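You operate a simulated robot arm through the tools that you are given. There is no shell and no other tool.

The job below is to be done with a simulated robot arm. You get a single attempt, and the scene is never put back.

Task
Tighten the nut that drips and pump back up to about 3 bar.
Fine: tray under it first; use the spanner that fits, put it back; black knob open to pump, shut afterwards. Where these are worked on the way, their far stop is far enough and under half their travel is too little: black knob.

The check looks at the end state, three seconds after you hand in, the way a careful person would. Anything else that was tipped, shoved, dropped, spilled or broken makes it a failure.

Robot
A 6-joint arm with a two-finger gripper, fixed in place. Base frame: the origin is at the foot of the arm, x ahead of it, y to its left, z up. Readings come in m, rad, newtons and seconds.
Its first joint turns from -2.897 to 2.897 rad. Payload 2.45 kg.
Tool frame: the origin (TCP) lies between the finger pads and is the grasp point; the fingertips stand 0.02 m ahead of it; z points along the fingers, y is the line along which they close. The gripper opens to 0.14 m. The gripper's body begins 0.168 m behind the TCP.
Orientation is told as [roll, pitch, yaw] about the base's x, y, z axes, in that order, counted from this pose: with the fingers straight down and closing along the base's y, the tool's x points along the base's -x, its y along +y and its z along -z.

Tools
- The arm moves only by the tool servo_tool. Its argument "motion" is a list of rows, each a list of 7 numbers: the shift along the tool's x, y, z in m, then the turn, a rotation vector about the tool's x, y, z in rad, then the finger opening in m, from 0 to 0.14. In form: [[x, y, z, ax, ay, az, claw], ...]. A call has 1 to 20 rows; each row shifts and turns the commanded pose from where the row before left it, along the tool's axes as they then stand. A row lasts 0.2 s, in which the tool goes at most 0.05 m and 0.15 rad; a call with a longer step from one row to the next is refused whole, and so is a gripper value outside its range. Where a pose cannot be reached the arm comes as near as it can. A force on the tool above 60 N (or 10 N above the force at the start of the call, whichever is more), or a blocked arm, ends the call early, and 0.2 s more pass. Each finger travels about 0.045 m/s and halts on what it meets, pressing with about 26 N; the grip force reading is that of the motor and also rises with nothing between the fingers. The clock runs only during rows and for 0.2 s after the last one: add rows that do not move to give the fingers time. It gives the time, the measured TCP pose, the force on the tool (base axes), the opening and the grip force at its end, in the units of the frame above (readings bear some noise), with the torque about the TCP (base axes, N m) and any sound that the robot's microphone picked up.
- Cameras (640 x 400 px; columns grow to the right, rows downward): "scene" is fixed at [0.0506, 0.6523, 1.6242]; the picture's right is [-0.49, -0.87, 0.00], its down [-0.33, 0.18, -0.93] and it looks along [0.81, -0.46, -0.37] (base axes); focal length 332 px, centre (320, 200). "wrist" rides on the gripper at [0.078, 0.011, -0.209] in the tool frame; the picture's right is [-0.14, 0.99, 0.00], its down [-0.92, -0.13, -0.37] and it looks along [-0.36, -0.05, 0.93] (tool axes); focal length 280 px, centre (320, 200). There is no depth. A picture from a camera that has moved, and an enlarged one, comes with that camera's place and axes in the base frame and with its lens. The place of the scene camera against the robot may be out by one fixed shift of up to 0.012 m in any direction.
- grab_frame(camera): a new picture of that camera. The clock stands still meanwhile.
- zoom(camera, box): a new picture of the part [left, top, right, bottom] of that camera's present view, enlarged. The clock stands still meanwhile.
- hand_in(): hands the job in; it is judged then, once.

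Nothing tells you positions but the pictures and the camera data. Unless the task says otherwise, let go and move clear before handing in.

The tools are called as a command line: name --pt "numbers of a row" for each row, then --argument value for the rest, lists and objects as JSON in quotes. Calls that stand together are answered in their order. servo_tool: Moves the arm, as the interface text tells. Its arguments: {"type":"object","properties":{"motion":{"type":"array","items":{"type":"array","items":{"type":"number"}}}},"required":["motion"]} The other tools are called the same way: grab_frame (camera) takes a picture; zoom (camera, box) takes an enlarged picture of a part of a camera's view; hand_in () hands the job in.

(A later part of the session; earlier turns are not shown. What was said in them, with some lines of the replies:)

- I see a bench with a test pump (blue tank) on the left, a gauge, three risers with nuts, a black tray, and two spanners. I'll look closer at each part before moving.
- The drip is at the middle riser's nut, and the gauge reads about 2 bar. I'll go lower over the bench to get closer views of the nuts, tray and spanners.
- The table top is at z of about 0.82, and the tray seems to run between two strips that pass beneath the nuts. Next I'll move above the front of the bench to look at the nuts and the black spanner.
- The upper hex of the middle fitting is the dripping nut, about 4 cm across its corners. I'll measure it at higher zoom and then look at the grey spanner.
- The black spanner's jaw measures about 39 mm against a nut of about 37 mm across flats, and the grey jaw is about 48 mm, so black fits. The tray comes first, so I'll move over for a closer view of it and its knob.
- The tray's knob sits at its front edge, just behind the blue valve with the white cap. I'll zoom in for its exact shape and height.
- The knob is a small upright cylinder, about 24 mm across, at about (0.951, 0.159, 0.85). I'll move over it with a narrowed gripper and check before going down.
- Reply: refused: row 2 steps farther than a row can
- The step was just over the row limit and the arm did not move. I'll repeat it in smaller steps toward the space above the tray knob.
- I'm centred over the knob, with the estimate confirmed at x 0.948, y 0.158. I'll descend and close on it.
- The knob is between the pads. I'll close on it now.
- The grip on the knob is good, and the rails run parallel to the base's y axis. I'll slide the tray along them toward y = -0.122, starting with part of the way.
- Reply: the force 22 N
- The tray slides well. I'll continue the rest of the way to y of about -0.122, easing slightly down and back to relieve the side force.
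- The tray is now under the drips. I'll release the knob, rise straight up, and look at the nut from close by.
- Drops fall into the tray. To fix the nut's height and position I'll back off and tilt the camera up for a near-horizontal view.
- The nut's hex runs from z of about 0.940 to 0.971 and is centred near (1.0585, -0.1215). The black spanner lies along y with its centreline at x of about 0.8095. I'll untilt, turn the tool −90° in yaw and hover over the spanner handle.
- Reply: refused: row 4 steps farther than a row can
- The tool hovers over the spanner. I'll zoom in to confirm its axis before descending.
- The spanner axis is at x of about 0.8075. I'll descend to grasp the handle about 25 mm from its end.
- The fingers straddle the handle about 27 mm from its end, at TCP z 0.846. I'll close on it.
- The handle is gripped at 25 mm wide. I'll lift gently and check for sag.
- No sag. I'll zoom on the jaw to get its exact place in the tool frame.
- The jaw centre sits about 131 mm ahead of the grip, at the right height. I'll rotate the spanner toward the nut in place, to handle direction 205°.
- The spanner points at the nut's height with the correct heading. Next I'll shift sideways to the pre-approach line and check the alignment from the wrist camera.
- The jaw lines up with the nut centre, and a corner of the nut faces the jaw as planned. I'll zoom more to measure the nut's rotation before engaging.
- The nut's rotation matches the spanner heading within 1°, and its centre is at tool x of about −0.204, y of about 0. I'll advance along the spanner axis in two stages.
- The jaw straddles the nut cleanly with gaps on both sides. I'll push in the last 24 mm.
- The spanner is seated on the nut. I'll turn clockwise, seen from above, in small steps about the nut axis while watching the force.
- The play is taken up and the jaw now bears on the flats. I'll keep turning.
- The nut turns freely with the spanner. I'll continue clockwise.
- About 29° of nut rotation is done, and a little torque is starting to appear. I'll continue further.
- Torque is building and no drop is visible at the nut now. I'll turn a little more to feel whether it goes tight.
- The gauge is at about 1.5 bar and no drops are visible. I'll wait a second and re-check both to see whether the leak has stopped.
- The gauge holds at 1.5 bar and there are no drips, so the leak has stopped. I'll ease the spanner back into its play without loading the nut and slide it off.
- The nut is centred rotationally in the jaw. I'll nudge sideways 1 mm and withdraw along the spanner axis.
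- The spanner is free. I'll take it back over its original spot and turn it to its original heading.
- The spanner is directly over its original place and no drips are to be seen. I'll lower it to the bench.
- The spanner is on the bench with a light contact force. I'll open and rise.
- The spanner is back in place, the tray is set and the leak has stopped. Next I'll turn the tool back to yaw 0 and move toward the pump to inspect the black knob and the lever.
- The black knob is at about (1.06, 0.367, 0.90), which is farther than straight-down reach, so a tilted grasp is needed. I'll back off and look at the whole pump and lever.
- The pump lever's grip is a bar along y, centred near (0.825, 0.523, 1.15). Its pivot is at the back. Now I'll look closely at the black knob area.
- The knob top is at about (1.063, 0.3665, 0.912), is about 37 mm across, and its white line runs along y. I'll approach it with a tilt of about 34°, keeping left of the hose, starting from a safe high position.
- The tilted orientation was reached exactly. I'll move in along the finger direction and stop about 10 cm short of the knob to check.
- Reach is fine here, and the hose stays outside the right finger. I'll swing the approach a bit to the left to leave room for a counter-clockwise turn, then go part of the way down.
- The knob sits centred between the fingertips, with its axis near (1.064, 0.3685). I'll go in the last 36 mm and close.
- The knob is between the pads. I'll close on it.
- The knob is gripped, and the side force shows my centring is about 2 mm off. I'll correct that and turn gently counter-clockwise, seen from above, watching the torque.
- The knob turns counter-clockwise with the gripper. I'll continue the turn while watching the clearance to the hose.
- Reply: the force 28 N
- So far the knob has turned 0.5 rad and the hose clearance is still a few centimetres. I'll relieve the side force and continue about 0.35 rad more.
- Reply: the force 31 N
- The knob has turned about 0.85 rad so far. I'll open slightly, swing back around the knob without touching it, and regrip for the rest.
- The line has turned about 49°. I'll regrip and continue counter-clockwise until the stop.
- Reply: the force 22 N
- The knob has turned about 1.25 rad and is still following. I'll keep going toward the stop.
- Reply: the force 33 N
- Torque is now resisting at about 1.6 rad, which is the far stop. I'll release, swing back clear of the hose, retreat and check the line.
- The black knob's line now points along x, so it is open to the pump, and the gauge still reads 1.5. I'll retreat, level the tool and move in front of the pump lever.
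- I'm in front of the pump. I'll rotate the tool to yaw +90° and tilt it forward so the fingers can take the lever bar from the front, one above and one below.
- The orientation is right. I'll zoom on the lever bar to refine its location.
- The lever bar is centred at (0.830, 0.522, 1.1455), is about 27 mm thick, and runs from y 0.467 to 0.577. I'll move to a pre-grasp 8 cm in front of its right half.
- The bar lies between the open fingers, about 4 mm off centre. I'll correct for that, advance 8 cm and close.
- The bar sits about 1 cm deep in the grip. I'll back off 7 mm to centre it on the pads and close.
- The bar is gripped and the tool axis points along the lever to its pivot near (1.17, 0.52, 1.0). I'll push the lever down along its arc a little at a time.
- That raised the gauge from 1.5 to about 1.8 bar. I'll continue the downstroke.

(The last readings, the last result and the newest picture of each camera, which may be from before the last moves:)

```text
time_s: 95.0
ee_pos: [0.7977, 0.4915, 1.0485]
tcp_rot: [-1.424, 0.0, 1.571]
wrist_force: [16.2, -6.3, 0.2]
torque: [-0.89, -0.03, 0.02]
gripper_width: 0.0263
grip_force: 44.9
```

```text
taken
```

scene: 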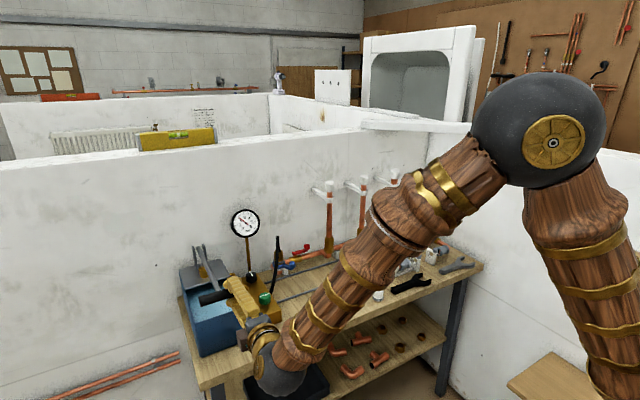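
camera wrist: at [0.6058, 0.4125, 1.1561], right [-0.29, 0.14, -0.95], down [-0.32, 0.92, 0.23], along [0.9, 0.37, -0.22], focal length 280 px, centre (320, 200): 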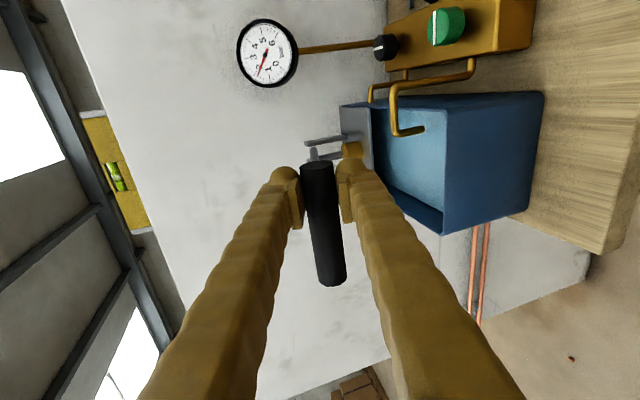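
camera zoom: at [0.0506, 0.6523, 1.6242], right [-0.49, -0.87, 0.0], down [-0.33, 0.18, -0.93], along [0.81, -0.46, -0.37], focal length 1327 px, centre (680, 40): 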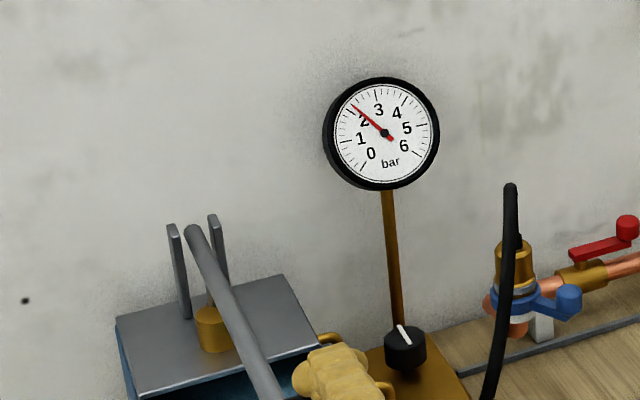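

The gauge is now at about 2.2 bar. Before going further down I'll check the clearance between the lower finger and the tank rim.

grab_frame --camera "wrist"

zoom --camera "scene" --box '[170, 240, 290, 340]'

```text
taken
camera wrist: at [0.5895, 0.4117, 1.0694], right [-0.14, 0.14, -0.98], down [-0.35, 0.92, 0.18], along [0.93, 0.37, -0.09], focal length 280 px, centre (320, 200)
```

wrist: 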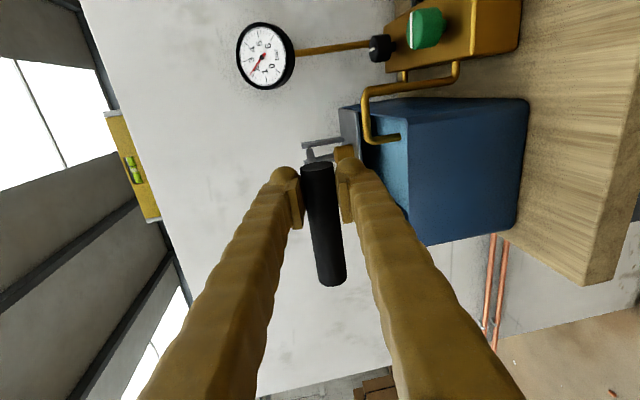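

```text
4.00 times, centred on (230, 290) of scene
camera zoom: at [0.0506, 0.6523, 1.6242], right [-0.49, -0.87, 0.0], down [-0.33, 0.18, -0.93], along [0.81, -0.46, -0.37], focal length 1327 px, centre (680, -160)
```

zoom: 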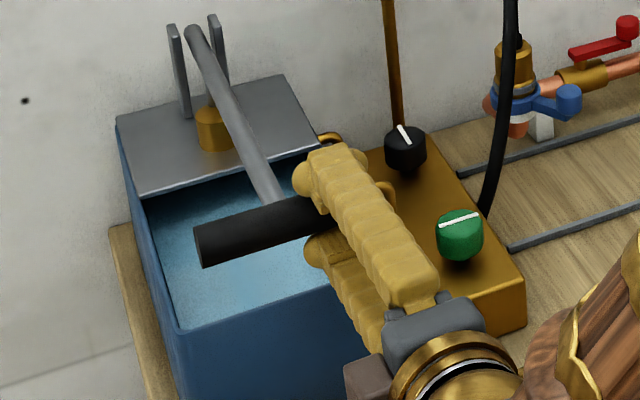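

The tank rim is at about z 0.94, so there is room for more downstroke. I'll continue with a small correction toward the pivot.

servo_tool --pt "0 0.0113 0.0012 0.03 0 0 0.015" --pt "0 0.0113 0.0012 0.03 0 0 0.015" --pt "0 0.0113 0.0002 0.03 0 0 0.015" --pt "0 0 0 0 0 0 0.015"

zoom --camera "scene" --box '[170, 190, 290, 290]'

```text
time_s: 96.0
ee_pos: [0.7958, 0.492, 1.0144]
tcp_rot: [-1.514, -0.001, 1.573]
wrist_force: [5.4, -14.4, 1.7]
torque: [-0.15, 0.04, -0.15]
gripper_width: 0.0259
grip_force: 44.7
```

```text
4.00 times, centred on (230, 240) of scene
camera zoom: at [0.0506, 0.6523, 1.6242], right [-0.49, -0.87, 0.0], down [-0.33, 0.18, -0.93], along [0.81, -0.46, -0.37], focal length 1327 px, centre (680, 40)
```

zoom: 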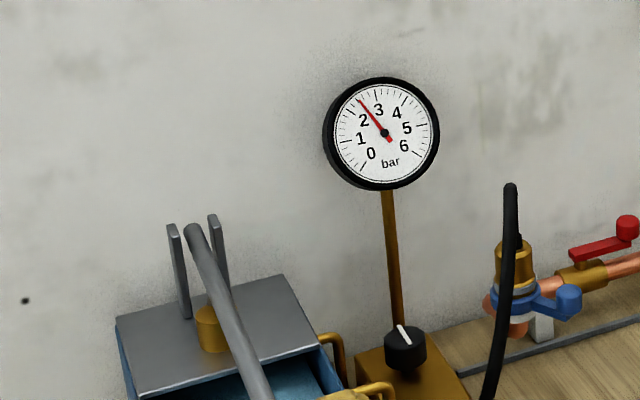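

The gauge is at about 2.45 bar. I'll lift the lever back up along the arc for a second stroke.

servo_tool --pt "0.001 -0.0113 0.0002 -0.03 0 0 0.015" --pt "0 -0.0113 0.0002 -0.03 0 0 0.015" --pt "0 -0.0113 0.0002 -0.03 0 0 0.015" --pt "0 -0.0113 0.0002 -0.03 0 0 0.015" --pt "0 -0.0113 0.0002 -0.03 0 0 0.015" --pt "0 -0.0113 0.0002 -0.03 0 0 0.015" --pt "0 -0.0113 0.0002 -0.03 0 0 0.015" --pt "0 -0.0113 0.0002 -0.03 0 0 0.015" --pt "0 -0.0113 0.0002 -0.03 0 0 0.015" --pt "0 0 0 0 0 0 0.015"

zoom --camera "scene" --box '[220, 200, 270, 240]'

grab_frame --camera "wrist"

```text
time_s: 98.2
ee_pos: [0.8167, 0.4908, 1.1146]
tcp_rot: [-1.246, 0.001, 1.572]
wrist_force: [2.0, 12.5, 0.9]
torque: [0.56, -0.02, 0.01]
gripper_width: 0.0258
grip_force: 45.3
```

```text
10.00 times, centred on (245, 220) of scene
camera zoom: at [0.0506, 0.6523, 1.6242], right [-0.49, -0.87, 0.0], down [-0.33, 0.18, -0.93], along [0.81, -0.46, -0.37], focal length 3317 px, centre (1070, 0)
```

zoom: 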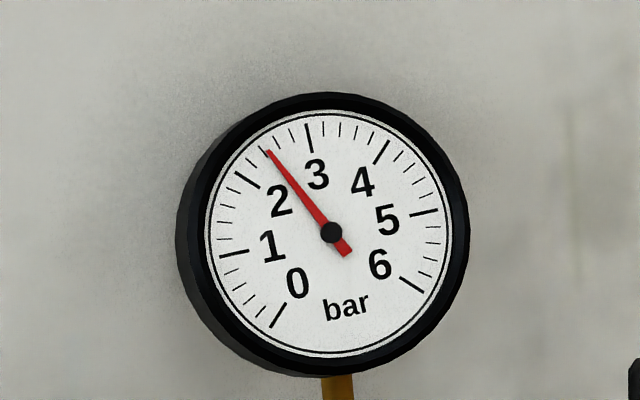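

```text
taken
camera wrist: at [0.6149, 0.4115, 1.1728], right [-0.32, 0.14, -0.94], down [-0.31, 0.92, 0.24], along [0.9, 0.37, -0.25], focal length 280 px, centre (320, 200)
```

wrist: 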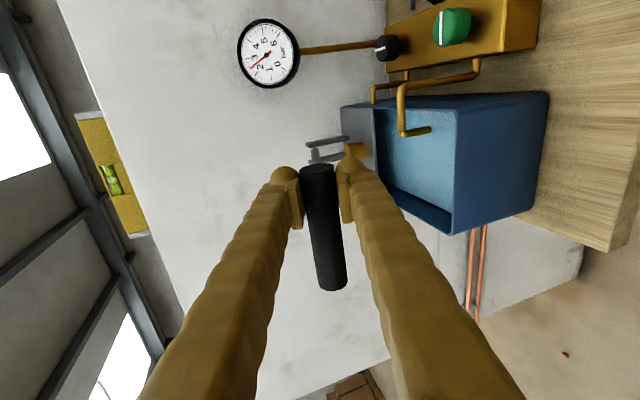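

Pressure holds at about 2.42 bar on the upstroke. I'll push down about 0.18 rad and check.

servo_tool --pt "0 0.0113 0.0002 0.03 0 0 0.015" --pt "0 0.0113 0.0002 0.03 0 0 0.015" --pt "0 0.0113 0.0002 0.03 0 0 0.015" --pt "0 0.0113 0.0002 0.03 0 0 0.015" --pt "0 0.0113 0.0002 0.03 0 0 0.015" --pt "0 0.0113 0.0002 0.03 0 0 0.015" --pt "0 0 0 0 0 0 0.015"

zoom --camera "scene" --box '[220, 200, 270, 240]'

zoom --camera "scene" --box '[300, 200, 460, 300]'

```text
time_s: 99.8
ee_pos: [0.8012, 0.4903, 1.0488]
tcp_rot: [-1.424, -0.002, 1.575]
wrist_force: [17.7, -10.1, 0.0]
torque: [-1.01, 0.09, 0.09]
gripper_width: 0.0265
grip_force: 45.4
```

```text
10.00 times, centred on (245, 220) of scene
camera zoom: at [0.0506, 0.6523, 1.6242], right [-0.49, -0.87, 0.0], down [-0.33, 0.18, -0.93], along [0.81, -0.46, -0.37], focal length 3317 px, centre (1070, 0)
```

zoom: 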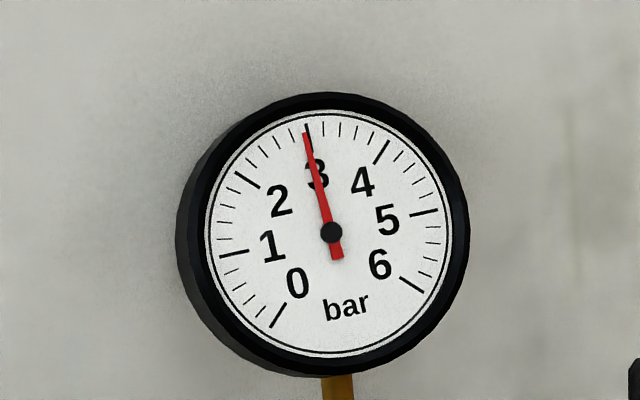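

```text
4.00 times, centred on (380, 250) of scene
camera zoom: at [0.0506, 0.6523, 1.6242], right [-0.49, -0.87, 0.0], down [-0.33, 0.18, -0.93], along [0.81, -0.46, -0.37], focal length 1327 px, centre (80, 0)
```

zoom: 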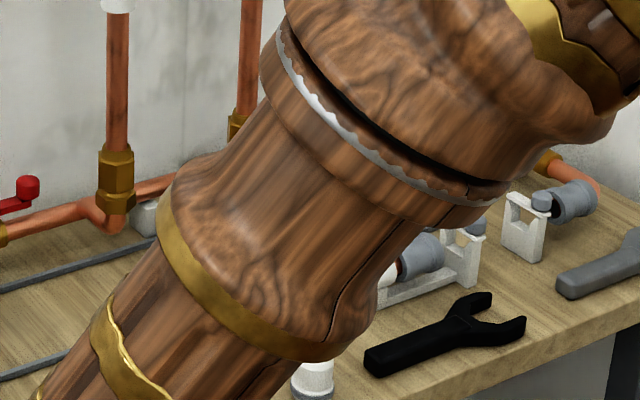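

The gauge now reads 3.0 bar. I'll lift the lever back to its original raised position before releasing it.

servo_tool --pt "0 -0.0113 0.0002 -0.03 0 0 0.015" --pt "0 -0.0113 0.0002 -0.03 0 0 0.015" --pt "0 -0.0113 0.0002 -0.03 0 0 0.015" --pt "0 -0.0113 0.0002 -0.03 0 0 0.015" --pt "0 -0.0113 0.0002 -0.03 0 0 0.015" --pt "0 -0.0113 0.0002 -0.03 0 0 0.015" --pt "0 -0.0113 0.0002 -0.03 0 0 0.015" --pt "0 -0.0113 0.0002 -0.03 0 0 0.015" --pt "0 -0.0095 0.0002 -0.025 0 0 0.015" --pt "0 0 0 0 0 0 0.015"

zoom --camera "scene" --box '[220, 200, 270, 240]'

```text
time_s: 102.0
ee_pos: [0.8284, 0.4906, 1.1458]
tcp_rot: [-1.161, 0.0, 1.573]
wrist_force: [-2.6, -2.9, -0.9]
torque: [0.69, 0.01, -0.28]
gripper_width: 0.0255
grip_force: 44.7
```

```text
10.00 times, centred on (245, 220) of scene
camera zoom: at [0.0506, 0.6523, 1.6242], right [-0.49, -0.87, 0.0], down [-0.33, 0.18, -0.93], along [0.81, -0.46, -0.37], focal length 3317 px, centre (1070, 0)
```

zoom: 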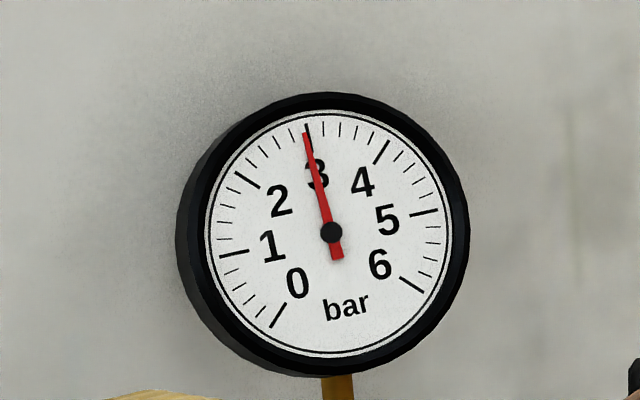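

Pressure holds at 3.0 bar with the lever up. I'll release the bar and back away straight along the fingers.

servo_tool --pt "0 0 0 0 0 0 0.03" --pt "0 0 0 0 0 0 0.045" --pt "0 0 0 0 0 0 0.06" --pt "0 0 0 0 0 0 0.06" --pt "0 0 -0.02 0 0 0 0.06" --pt "0 0 -0.03 0 0 0 0.06" --pt "0 0 -0.04 0 0 0 0.06" --pt "0 0 -0.04 0 0 0 0.06" --pt "0 0 -0.04 0 0 0 0.06" --pt "0 0 -0.04 0 0 0 0.06" --pt "0 0 0 0 0 0 0.06"

grab_frame --camera "wrist"

zoom --camera "scene" --box '[170, 190, 290, 290]'

```text
time_s: 104.4
ee_pos: [0.6346, 0.4899, 1.2319]
tcp_rot: [-1.158, 0.001, 1.573]
wrist_force: [0.5, 0.2, 0.0]
torque: [-0.01, -0.01, 0.0]
gripper_width: 0.06
grip_force: 0.1
```

```text
taken
camera wrist: at [0.4381, 0.4109, 1.3066], right [-0.4, 0.14, -0.91], down [-0.29, 0.92, 0.26], along [0.87, 0.37, -0.33], focal length 280 px, centre (320, 200)
```

wrist: 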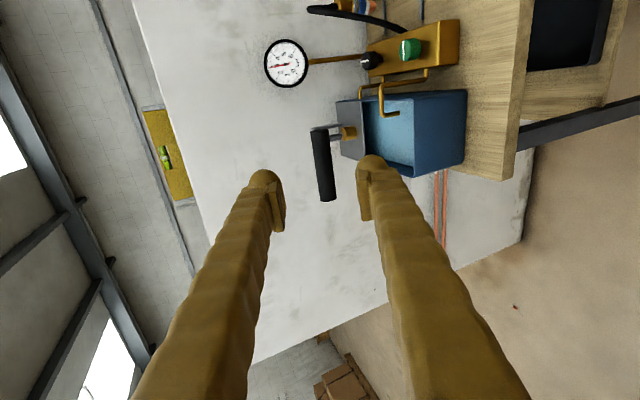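

```text
4.00 times, centred on (230, 240) of scene
camera zoom: at [0.0506, 0.6523, 1.6242], right [-0.49, -0.87, 0.0], down [-0.33, 0.18, -0.93], along [0.81, -0.46, -0.37], focal length 1327 px, centre (680, 40)
```

zoom: 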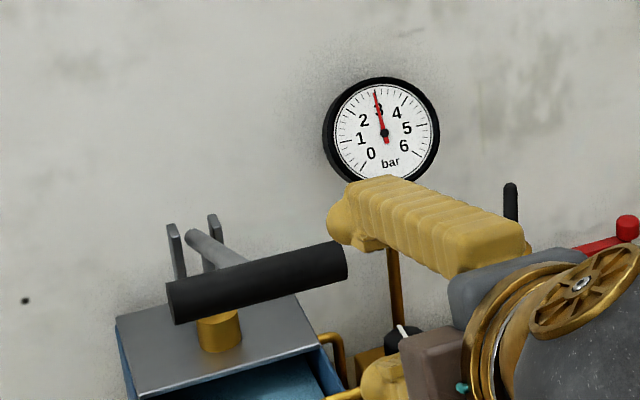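

The lever stays up and the gauge reads 3.0. Next I'll return the tool to its earlier orientation so I can shut the black knob.

servo_tool --pt "0 0 0 -0.144 0 0 0.06" --pt "0 0 0 -0.144 0 0 0.06" --pt "0 0 0 -0.144 0 0 0.06" --pt "0 0 0 -0.144 0 0 0.06" --pt "0 0 0 -0.144 0 0 0.06" --pt "0 0 0 -0.144 0 0 0.06" --pt "0 0 0 -0.144 0 0 0.06" --pt "0 0 0 -0.148 0 0 0.06" --pt "0 0 0 0 0 0.138 0.06" --pt "0 0 0 0 0 0.138 0.06" --pt "0 0 0 0 0 0.138 0.06" --pt "0 0 0 0 0 0.138 0.06" --pt "0 0 0 0 0 0.138 0.06" --pt "0 0 0 0 0 0.138 0.06" --pt "0 0 0 0 0 0.138 0.06" --pt "0 0 0 0 0 0.138 0.06" --pt "0 0 0 0 0 0.138 0.06" --pt "0 0 0 0 0 0.138 0.06"

```text
time_s: 108.2
ee_pos: [0.6354, 0.4907, 1.2296]
tcp_rot: [0.0, -0.005, 0.191]
wrist_force: [-0.1, 0.1, 0.0]
torque: [0.01, 0.03, -0.01]
gripper_width: 0.0602
grip_force: 0.0
```

I'm back near yaw 0. I'll move over toward the manifold, tilt again and get into position for the black knob.

servo_tool --pt "0 0 0 0 0 0.14 0.06" --pt "0 -0.047 -0.01 0 0 0 0.06" --pt "0 -0.047 -0.01 0 0 0 0.06" --pt "0 -0.047 0 0 0 0 0.06" --pt "-0.04 0 0 0 0 0 0.06" --pt "-0.04 0 0 0 0 0 0.06" --pt "-0.04 0 0 0 0 0 0.06" --pt "-0.04 0 0 0 0 0 0.06" --pt "0 0 0 0 -0.15 0 0.06" --pt "0 0 0 0 -0.15 0 0.06" --pt "0 0 0 0 -0.15 0 0.06" --pt "0 0 0 0 -0.15 0 0.06" --pt "0 0 0 0 0 0 0.06"

grab_frame --camera "wrist"

```text
time_s: 111.0
ee_pos: [0.8018, 0.3578, 1.2506]
tcp_rot: [0.001, -0.604, 0.053]
wrist_force: [-0.1, 0.1, 0.6]
torque: [-0.02, -0.01, 0.0]
gripper_width: 0.0601
grip_force: 0.1
```

```text
taken
camera wrist: at [0.6179, 0.3584, 1.3792], right [0.06, 0.99, 0.08], down [0.55, -0.1, 0.83], along [0.83, -0.01, -0.56], focal length 280 px, centre (320, 200)
```

wrist: 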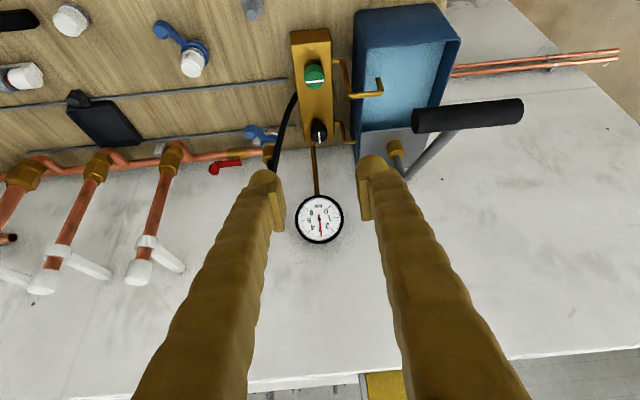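

Now in line with the knob. I'll move in along the fingers and stop 8 cm short.

servo_tool --pt "-0.0026 -0.0006 0.0438 0 0 0 0.058" --pt "-0.0026 -0.0006 0.0438 0 0 0 0.058" --pt "-0.0026 -0.0006 0.0438 0 0 0 0.058" --pt "-0.0026 -0.0006 0.0438 0 0 0 0.058" --pt "-0.0026 -0.0006 0.0438 0 0 0 0.058" --pt "-0.0026 -0.0006 0.0438 0 0 0 0.058" --pt "-0.0026 -0.0006 0.0438 0 0 0 0.058" --pt "-0.0026 -0.0006 0.0438 0 0 0 0.058" --pt "0 0 0 0 0 0 0.058"

grab_frame --camera "wrist"

```text
time_s: 113.0
ee_pos: [1.0169, 0.3635, 0.9726]
tcp_rot: [-0.002, -0.603, 0.053]
wrist_force: [-1.0, 0.9, -0.5]
torque: [-0.03, -0.02, 0.0]
gripper_width: 0.0583
grip_force: 0.0
```

```text
taken
camera wrist: at [0.8343, 0.3648, 1.1018], right [0.06, 0.99, 0.08], down [0.55, -0.1, 0.83], along [0.83, -0.01, -0.56], focal length 280 px, centre (320, 200)
```

wrist: 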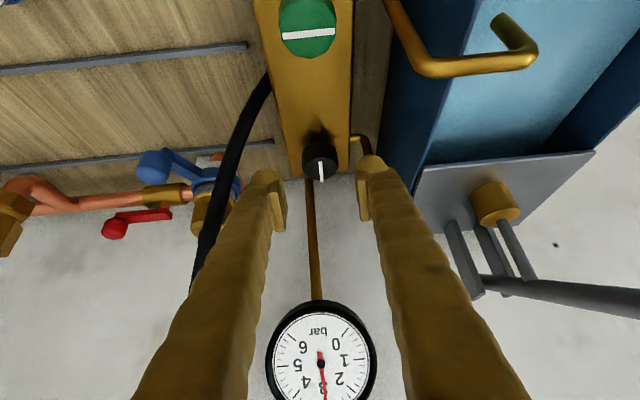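

The knob is centred. I'll advance the last 8 cm, swing the open fingers counter-clockwise around it, and then grip.

servo_tool --pt "-0.0005 0.0009 0.03 0 0 0 0.058" --pt "-0.0005 0 0.03 0 0 0 0.058" --pt "0 0 0.012 0 0 0 0.058" --pt "0 0 0.007 0 0 0 0.058" --pt "0 0 0 0 0 0 0.058" --pt "0 0 0 -0.0567 0 -0.0824 0.058" --pt "0 0 0 -0.0567 0 -0.0824 0.058" --pt "0 0 0 -0.0567 0 -0.0824 0.058" --pt "0 0 0 -0.0567 0 -0.0824 0.058" --pt "0 0 0 -0.0567 0 -0.0824 0.058" --pt "0 0 0 0 0 0 0.058"

zoom --camera "wrist" --box '[240, 130, 400, 260]'

```text
time_s: 115.4
ee_pos: [1.0641, 0.3682, 0.9083]
tcp_rot: [0.0, -0.603, 0.553]
wrist_force: [-0.6, 0.3, 0.0]
torque: [0.02, -0.03, -0.01]
gripper_width: 0.0577
grip_force: 0.0
```

```text
3.08 times, centred on (320, 195) of wrist
camera zoom: at [0.9016, 0.2806, 1.0375], right [-0.42, 0.9, 0.08], down [0.53, 0.18, 0.83], along [0.73, 0.39, -0.56], focal length 863 px, centre (320, 215)
```

zoom: 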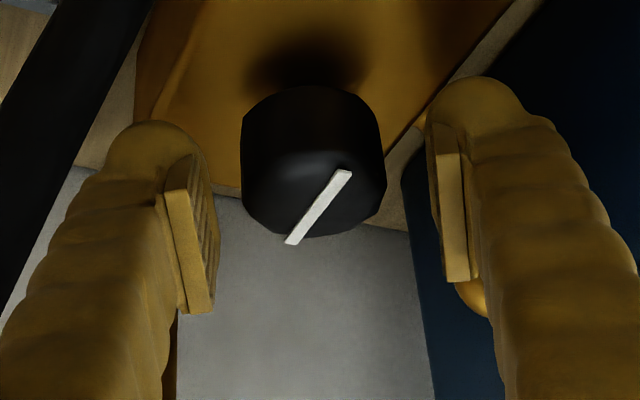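

The knob is about 2 mm left of centre between the fingers. I'll correct that, grip and turn clockwise.

servo_tool --pt "0 -0.0022 0 0 0 0 0.045" --pt "0 0 0 0 0 0 0.03" --pt "0 0 0 0 0 0 0.025" --pt "0 0 0 0 0 0 0.025" --pt "0 0 0 0 0 0 0.025" --pt "0 0 0 0.0282 0 0.0413 0.025" --pt "0 0 0 0.0282 0 0.0413 0.025" --pt "0 0 0 0.0282 0 0.0413 0.025" --pt "0 0 0 0.0282 0 0.0413 0.025" --pt "0 0 0 0.0282 0 0.0413 0.025" --pt "0 0 0 0.0282 0 0.0413 0.025" --pt "0 0 0 0.0282 0 0.0413 0.025" --pt "0 0 0 0.0282 0 0.0413 0.025" --pt "0 0 0 0 0 0 0.025"

zoom --camera "wrist" --box '[240, 130, 400, 260]'

```text
time_s: 118.4
ee_pos: [1.0653, 0.368, 0.9081]
tcp_rot: [0.003, -0.604, 0.15]
wrist_force: [-18.8, 31.1, 5.0]
torque: [0.55, 0.12, 0.04]
gripper_width: 0.036
grip_force: 44.8
```

```text
3.08 times, centred on (320, 195) of wrist
camera zoom: at [0.8818, 0.3495, 1.0372], right [-0.04, 1.0, 0.08], down [0.56, -0.05, 0.83], along [0.83, 0.08, -0.56], focal length 863 px, centre (320, 215)
```

zoom: 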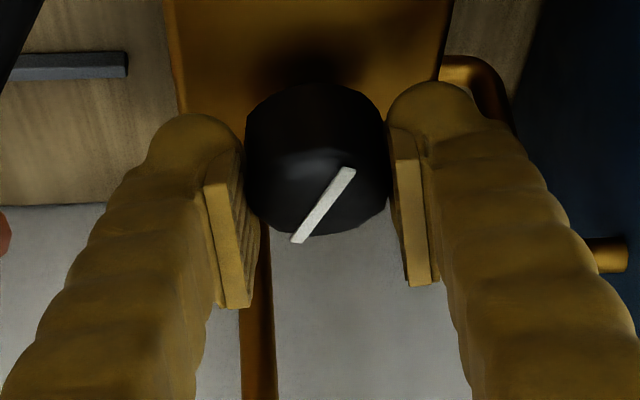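

The knob follows clockwise. I'll relieve the side force and continue.

servo_tool --pt "0.001 0.0018 0 0 0 0 0.025" --pt "0 0 0 0.0282 0 0.0413 0.025" --pt "0 0 0 0.0282 0 0.0413 0.025" --pt "0 0 0 0.0282 0 0.0413 0.025" --pt "0 0 0 0.0282 0 0.0413 0.025" --pt "0 0 0 0.0282 0 0.0413 0.025" --pt "0 0 0 0.0282 0 0.0413 0.025" --pt "0 0 0 0.0282 0 0.0413 0.025" --pt "0 0 0 0.0282 0 0.0413 0.025" --pt "0 0 0 0 0 0 0.025"

zoom --camera "wrist" --box '[240, 130, 400, 260]'

```text
time_s: 120.6
ee_pos: [1.0638, 0.3678, 0.9088]
tcp_rot: [0.003, -0.602, -0.252]
wrist_force: [10.1, -2.4, 14.5]
torque: [-0.06, -0.24, -0.04]
gripper_width: 0.0356
grip_force: 45.3
```

```text
3.08 times, centred on (320, 195) of wrist
camera zoom: at [0.8889, 0.4225, 1.0375], right [0.35, 0.93, 0.08], down [0.5, -0.26, 0.82], along [0.79, -0.25, -0.56], focal length 863 px, centre (320, 215)
```

zoom: 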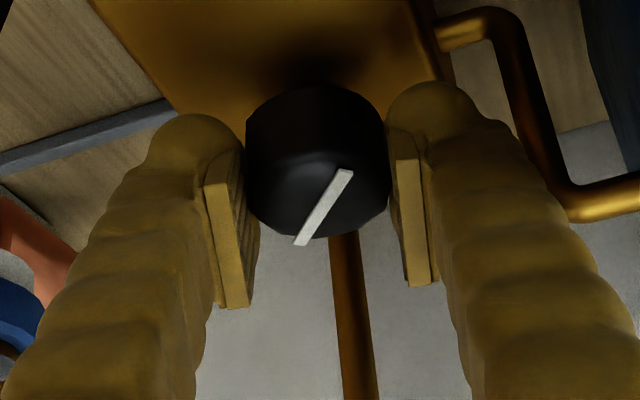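

That is 0.8 rad closed. I'll open, swing back around the knob and regrip for the rest.

servo_tool --pt "0 0 0 0 0 0 0.045" --pt "0 0 0 0 0 0 0.058" --pt "0 0 0 0 0 0 0.058" --pt "0 0 0 -0.0567 0 -0.0824 0.058" --pt "0 0 0 -0.0567 0 -0.0824 0.058" --pt "0 0 0 -0.0567 0 -0.0824 0.058" --pt "0 0 0 -0.0567 0 -0.0824 0.058" --pt "0 0 0 -0.0567 0 -0.0824 0.058" --pt "0 0 0 -0.0567 0 -0.0824 0.058" --pt "0 0 0 -0.0567 0 -0.0824 0.058" --pt "0 0 0 -0.0567 0 -0.0824 0.058" --pt "0 0 0 0 0 0 0.058"

zoom --camera "wrist" --box '[240, 130, 400, 260]'

```text
time_s: 123.2
ee_pos: [1.063, 0.3677, 0.9087]
tcp_rot: [0.005, -0.604, 0.55]
wrist_force: [-0.6, 0.2, 0.1]
torque: [0.01, -0.03, 0.02]
gripper_width: 0.0579
grip_force: 0.0
```

```text
3.08 times, centred on (320, 195) of wrist
camera zoom: at [0.9019, 0.2803, 1.0369], right [-0.42, 0.9, 0.08], down [0.54, 0.18, 0.83], along [0.73, 0.39, -0.56], focal length 863 px, centre (320, 215)
```

zoom: 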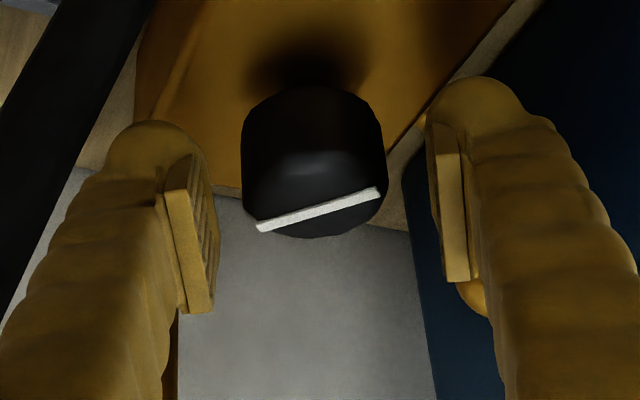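

servo_tool --pt "0 -0.002 0 0 0 0 0.045" --pt "0 0 0 0 0 0 0.03" --pt "0 0 0 0 0 0 0.025" --pt "0 0 0 0 0 0 0.025" --pt "0 0 0 0 0 0 0.025" --pt "0 0 0 0.0282 0 0.0413 0.025" --pt "0 0 0 0.0282 0 0.0413 0.025" --pt "0 0 0 0.0282 0 0.0413 0.025" --pt "0 0 0 0.0282 0 0.0413 0.025" --pt "0 0 0 0.0282 0 0.0413 0.025" --pt "0 0 0 0.0282 0 0.0413 0.025" --pt "0 0 0 0.0282 0 0.0413 0.025" --pt "0 0 0 0.0282 0 0.0413 0.025" --pt "0.0005 0.0015 0 0 0 0 0.025" --pt "0 0 0 0 0 0 0.025"

zoom --camera "wrist" --box '[240, 130, 400, 260]'

```text
time_s: 126.4
ee_pos: [1.0652, 0.3678, 0.9081]
tcp_rot: [0.004, -0.605, 0.146]
wrist_force: [-22.5, 8.2, 7.1]
torque: [0.08, 0.35, 0.02]
gripper_width: 0.036
grip_force: 44.9
```

```text
3.08 times, centred on (320, 195) of wrist
camera zoom: at [0.8819, 0.3498, 1.037], right [-0.04, 1.0, 0.08], down [0.56, -0.05, 0.83], along [0.83, 0.08, -0.56], focal length 863 px, centre (320, 215)
```

zoom: 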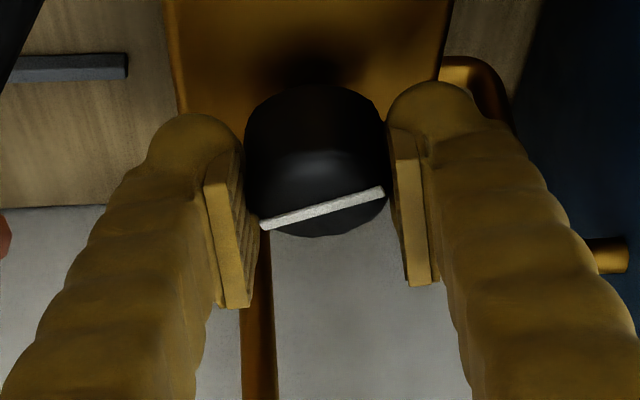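

About 1.2 rad is closed, and roughly 0.4 rad remains to the original position. I'll continue clockwise to the stop.

servo_tool --pt "0.001 0 0 0.0282 0 0.0413 0.025" --pt "0 0 0 0.0282 0 0.0413 0.025" --pt "0 0 0 0.0282 0 0.0413 0.025" --pt "0 0 0 0.0282 0 0.0413 0.025" --pt "0 0 0 0.0282 0 0.0413 0.025" --pt "0 0 0 0.0282 0 0.0413 0.025" --pt "0 0 0 0.0282 0 0.0413 0.025" --pt "0 0 0 0.0282 0 0.0413 0.025" --pt "0 0 0 0.0282 0 0.0413 0.025" --pt "0 0 0 0 0 0 0.025"

zoom --camera "wrist" --box '[240, 130, 400, 260]'

```text
time_s: 128.6
ee_pos: [1.0626, 0.3671, 0.9079]
tcp_rot: [0.008, -0.6, -0.305]
wrist_force: [-15.7, 0.3, 18.7]
torque: [-0.13, 0.15, 0.33]
gripper_width: 0.0358
grip_force: 44.9
```

```text
3.08 times, centred on (320, 195) of wrist
camera zoom: at [0.8908, 0.4314, 1.0367], right [0.4, 0.91, 0.08], down [0.49, -0.29, 0.82], along [0.78, -0.29, -0.56], focal length 863 px, centre (320, 215)
```

zoom: 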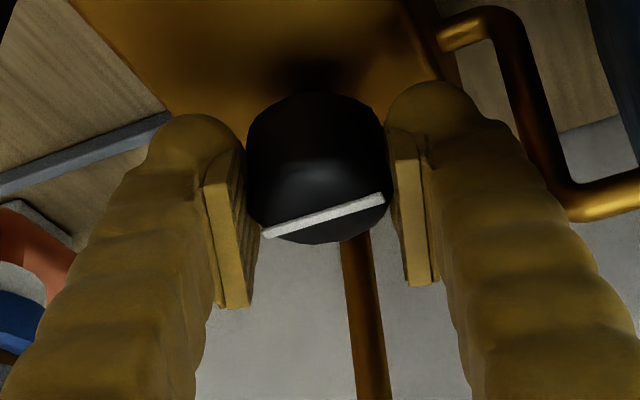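

A resisting torque is appearing. I'll give one more small turn to make sure it's at its stop.

servo_tool --pt "0.0005 0 0 0.0282 0 0.0413 0.025" --pt "0 0 0 0 0 0 0.025"

zoom --camera "scene" --box '[220, 200, 270, 240]'

```text
time_s: 129.2
ee_pos: [1.0636, 0.3687, 0.9066]
tcp_rot: [0.008, -0.599, -0.354]
wrist_force: [-2.1, 1.5, 16.1]
torque: [-0.04, -0.13, 0.31]
gripper_width: 0.0357
grip_force: 45.1
```

```text
10.00 times, centred on (245, 220) of scene
camera zoom: at [0.0506, 0.6523, 1.6242], right [-0.49, -0.87, 0.0], down [-0.33, 0.18, -0.93], along [0.81, -0.46, -0.37], focal length 3317 px, centre (1070, 0)
```

zoom: 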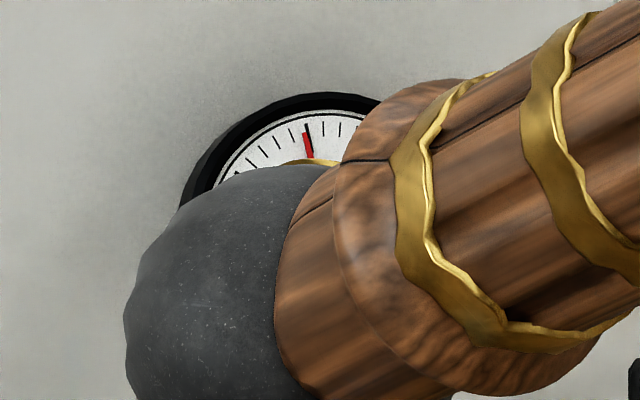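

Gauge still 3.0, and the torque no longer rises, so the knob is at its stop with the pads slipping. I'll release, swing clear, retreat and inspect.

servo_tool --pt "0 0 0 0 0 0 0.045" --pt "0 0 0 0 0 0 0.058" --pt "0 0 0 0 0 0 0.058" --pt "0 0 0 -0.0567 0 -0.0824 0.058" --pt "0 0 0 -0.0567 0 -0.0824 0.058" --pt "0 0 0 -0.0567 0 -0.0824 0.058" --pt "0 0 0 -0.0567 0 -0.0824 0.058" --pt "0 0 -0.02 0 0 0 0.058" --pt "0 0 -0.04 0 0 0 0.058" --pt "0 0 -0.04 0 0 0 0.058" --pt "0 0 -0.04 0 0 0 0.058" --pt "0 0 0 0 0 0 0.058"

grab_frame --camera "wrist"

zoom --camera "scene" --box '[180, 200, 300, 320]'

```text
time_s: 131.8
ee_pos: [0.9836, 0.363, 1.0236]
tcp_rot: [0.006, -0.602, 0.045]
wrist_force: [-0.8, -0.1, -0.8]
torque: [0.03, -0.03, 0.0]
gripper_width: 0.0578
grip_force: 0.1
```

```text
taken
camera wrist: at [0.7993, 0.3632, 1.1524], right [0.06, 0.99, 0.08], down [0.56, -0.1, 0.82], along [0.83, -0.01, -0.56], focal length 280 px, centre (320, 200)
```

wrist: 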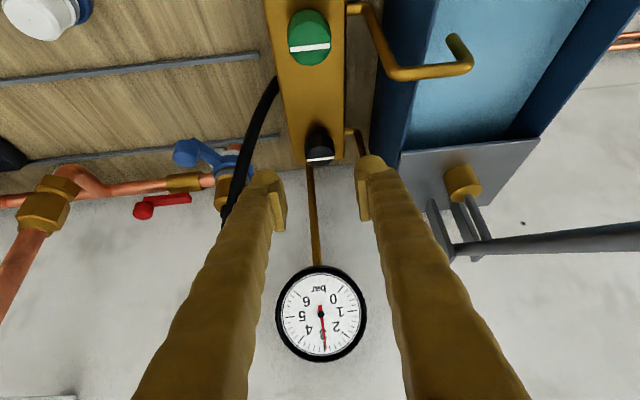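

```text
3.33 times, centred on (240, 260) of scene
camera zoom: at [0.0506, 0.6523, 1.6242], right [-0.49, -0.87, 0.0], down [-0.33, 0.18, -0.93], along [0.81, -0.46, -0.37], focal length 1106 px, centre (587, 0)
```

zoom: 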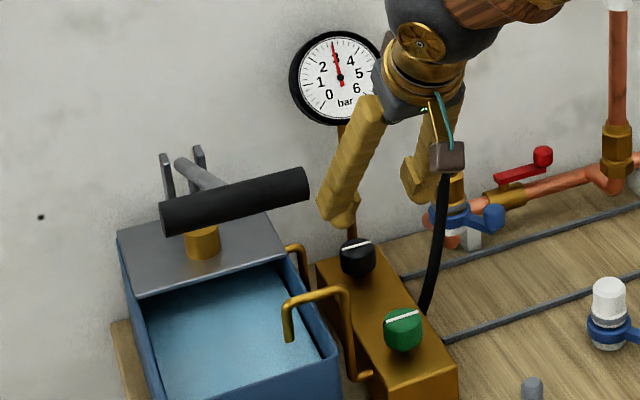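

The black knob is shut again, with its line parallel to the green one, and the gauge reads 3.0. I'll retreat clear and do final checks on the nut, spanner and gauge.

servo_tool --pt "0 0 -0.045 0 0 0 0.06" --pt "0 0 -0.045 0 0 0 0.06" --pt "0 0 -0.045 0 0 0 0.06" --pt "0 0 -0.045 0 0 0 0.06" --pt "0 0 -0.045 0 0 0 0.06" --pt "0 0 0 0 0.15 0 0.06" --pt "0 0 0 0 0.15 0 0.06" --pt "0 0 0 0 0.15 0 0.06" --pt "0 0 0 0 0.15 0 0.06" --pt "0.045 0 -0.015 0 0 0 0.06" --pt "0.045 0 -0.015 0 0 0 0.06" --pt "0.045 0 -0.015 0 0 0 0.06" --pt "0.045 -0.01 -0.015 0 0 0 0.06" --pt "0.045 -0.01 -0.015 0 0 0 0.06" --pt "0 -0.045 0 0 0 0 0.06" --pt "0 -0.045 0 0 0 0 0.06" --pt "0 -0.045 0 0 0 0 0.06" --pt "0 0 0 0 0 0 0.06"

grab_frame --camera "scene"

zoom --camera "scene" --box '[220, 200, 270, 240]'

zoom --camera "scene" --box '[320, 200, 480, 300]'

grab_frame --camera "wrist"

```text
time_s: 135.6
ee_pos: [0.639, 0.1878, 1.2799]
tcp_rot: [0.006, -0.004, 0.05]
wrist_force: [0.0, 0.9, 0.1]
torque: [0.0, 0.0, 0.0]
gripper_width: 0.0603
grip_force: 0.0
```

```text
taken
```

scene: 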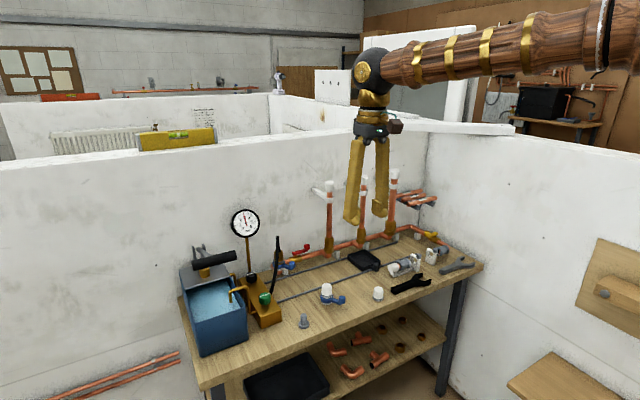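

```text
10.00 times, centred on (245, 220) of scene
camera zoom: at [0.0506, 0.6523, 1.6242], right [-0.49, -0.87, 0.0], down [-0.33, 0.18, -0.93], along [0.81, -0.46, -0.37], focal length 3317 px, centre (1070, 0)
```

zoom: 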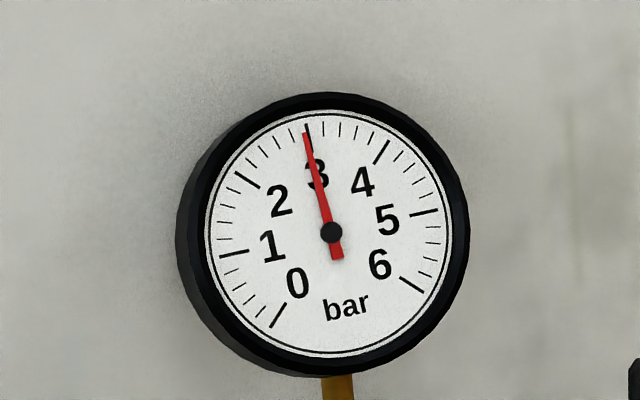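

```text
4.00 times, centred on (400, 250) of scene
camera zoom: at [0.0506, 0.6523, 1.6242], right [-0.49, -0.87, 0.0], down [-0.33, 0.18, -0.93], along [0.81, -0.46, -0.37], focal length 1327 px, centre (0, 0)
```

zoom: 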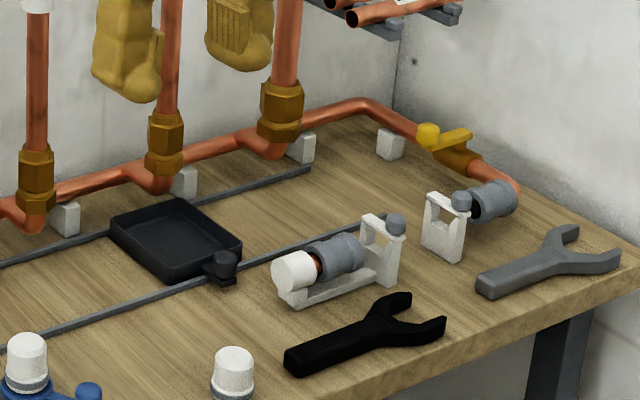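

```text
taken
camera wrist: at [0.5594, 0.1939, 1.4909], right [0.09, 1.0, 0.01], down [0.93, -0.08, 0.37], along [0.37, -0.03, -0.93], focal length 280 px, centre (320, 200)
```

wrist: 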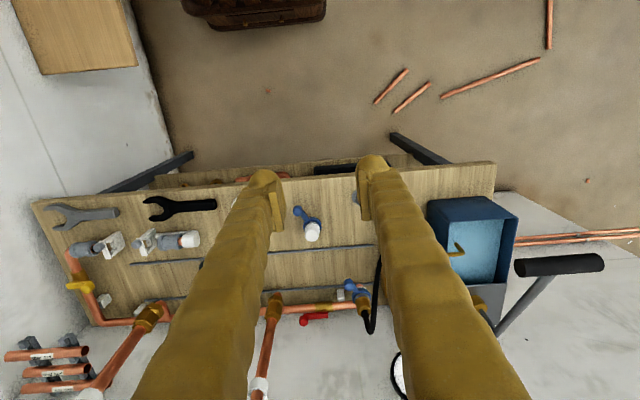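

The middle nut has stopped dripping with the tray beneath it, and the gauge has held 3.0 bar for over 30 seconds. The black spanner is back in place, the black knob is shut and the arm is clear, so I'm handing in.

hand_in

```text
The job is handed in.
```

The dripping nut (middle riser) is tight, and the system is back at 3.0 bar. It had fallen to about 1.5 bar by the time I'd tightened the nut. I've handed the job in.

- **Tray:** I slid it along its rails under the middle nut before touching anything else.
- **Nut:** The black spanner fitted; the grey one was too wide. One clockwise swing turned the nut about 50° and stopped the drip. At my last check it was still dry, and the gauge had held 3.0 bar for about 35 seconds.
- **Spanner:** It's back within a few millimetres of where it lay.
- **Black knob:** I opened it about 90°, to its far stop, pumped two strokes, then turned it back until it stopped. Its white line is back where it started, and I left the green knob alone.
- **Pump lever:** I left it raised, as it was at the start.

I saw nothing tipped, spilled or knocked, and the arm was clear when I handed in.
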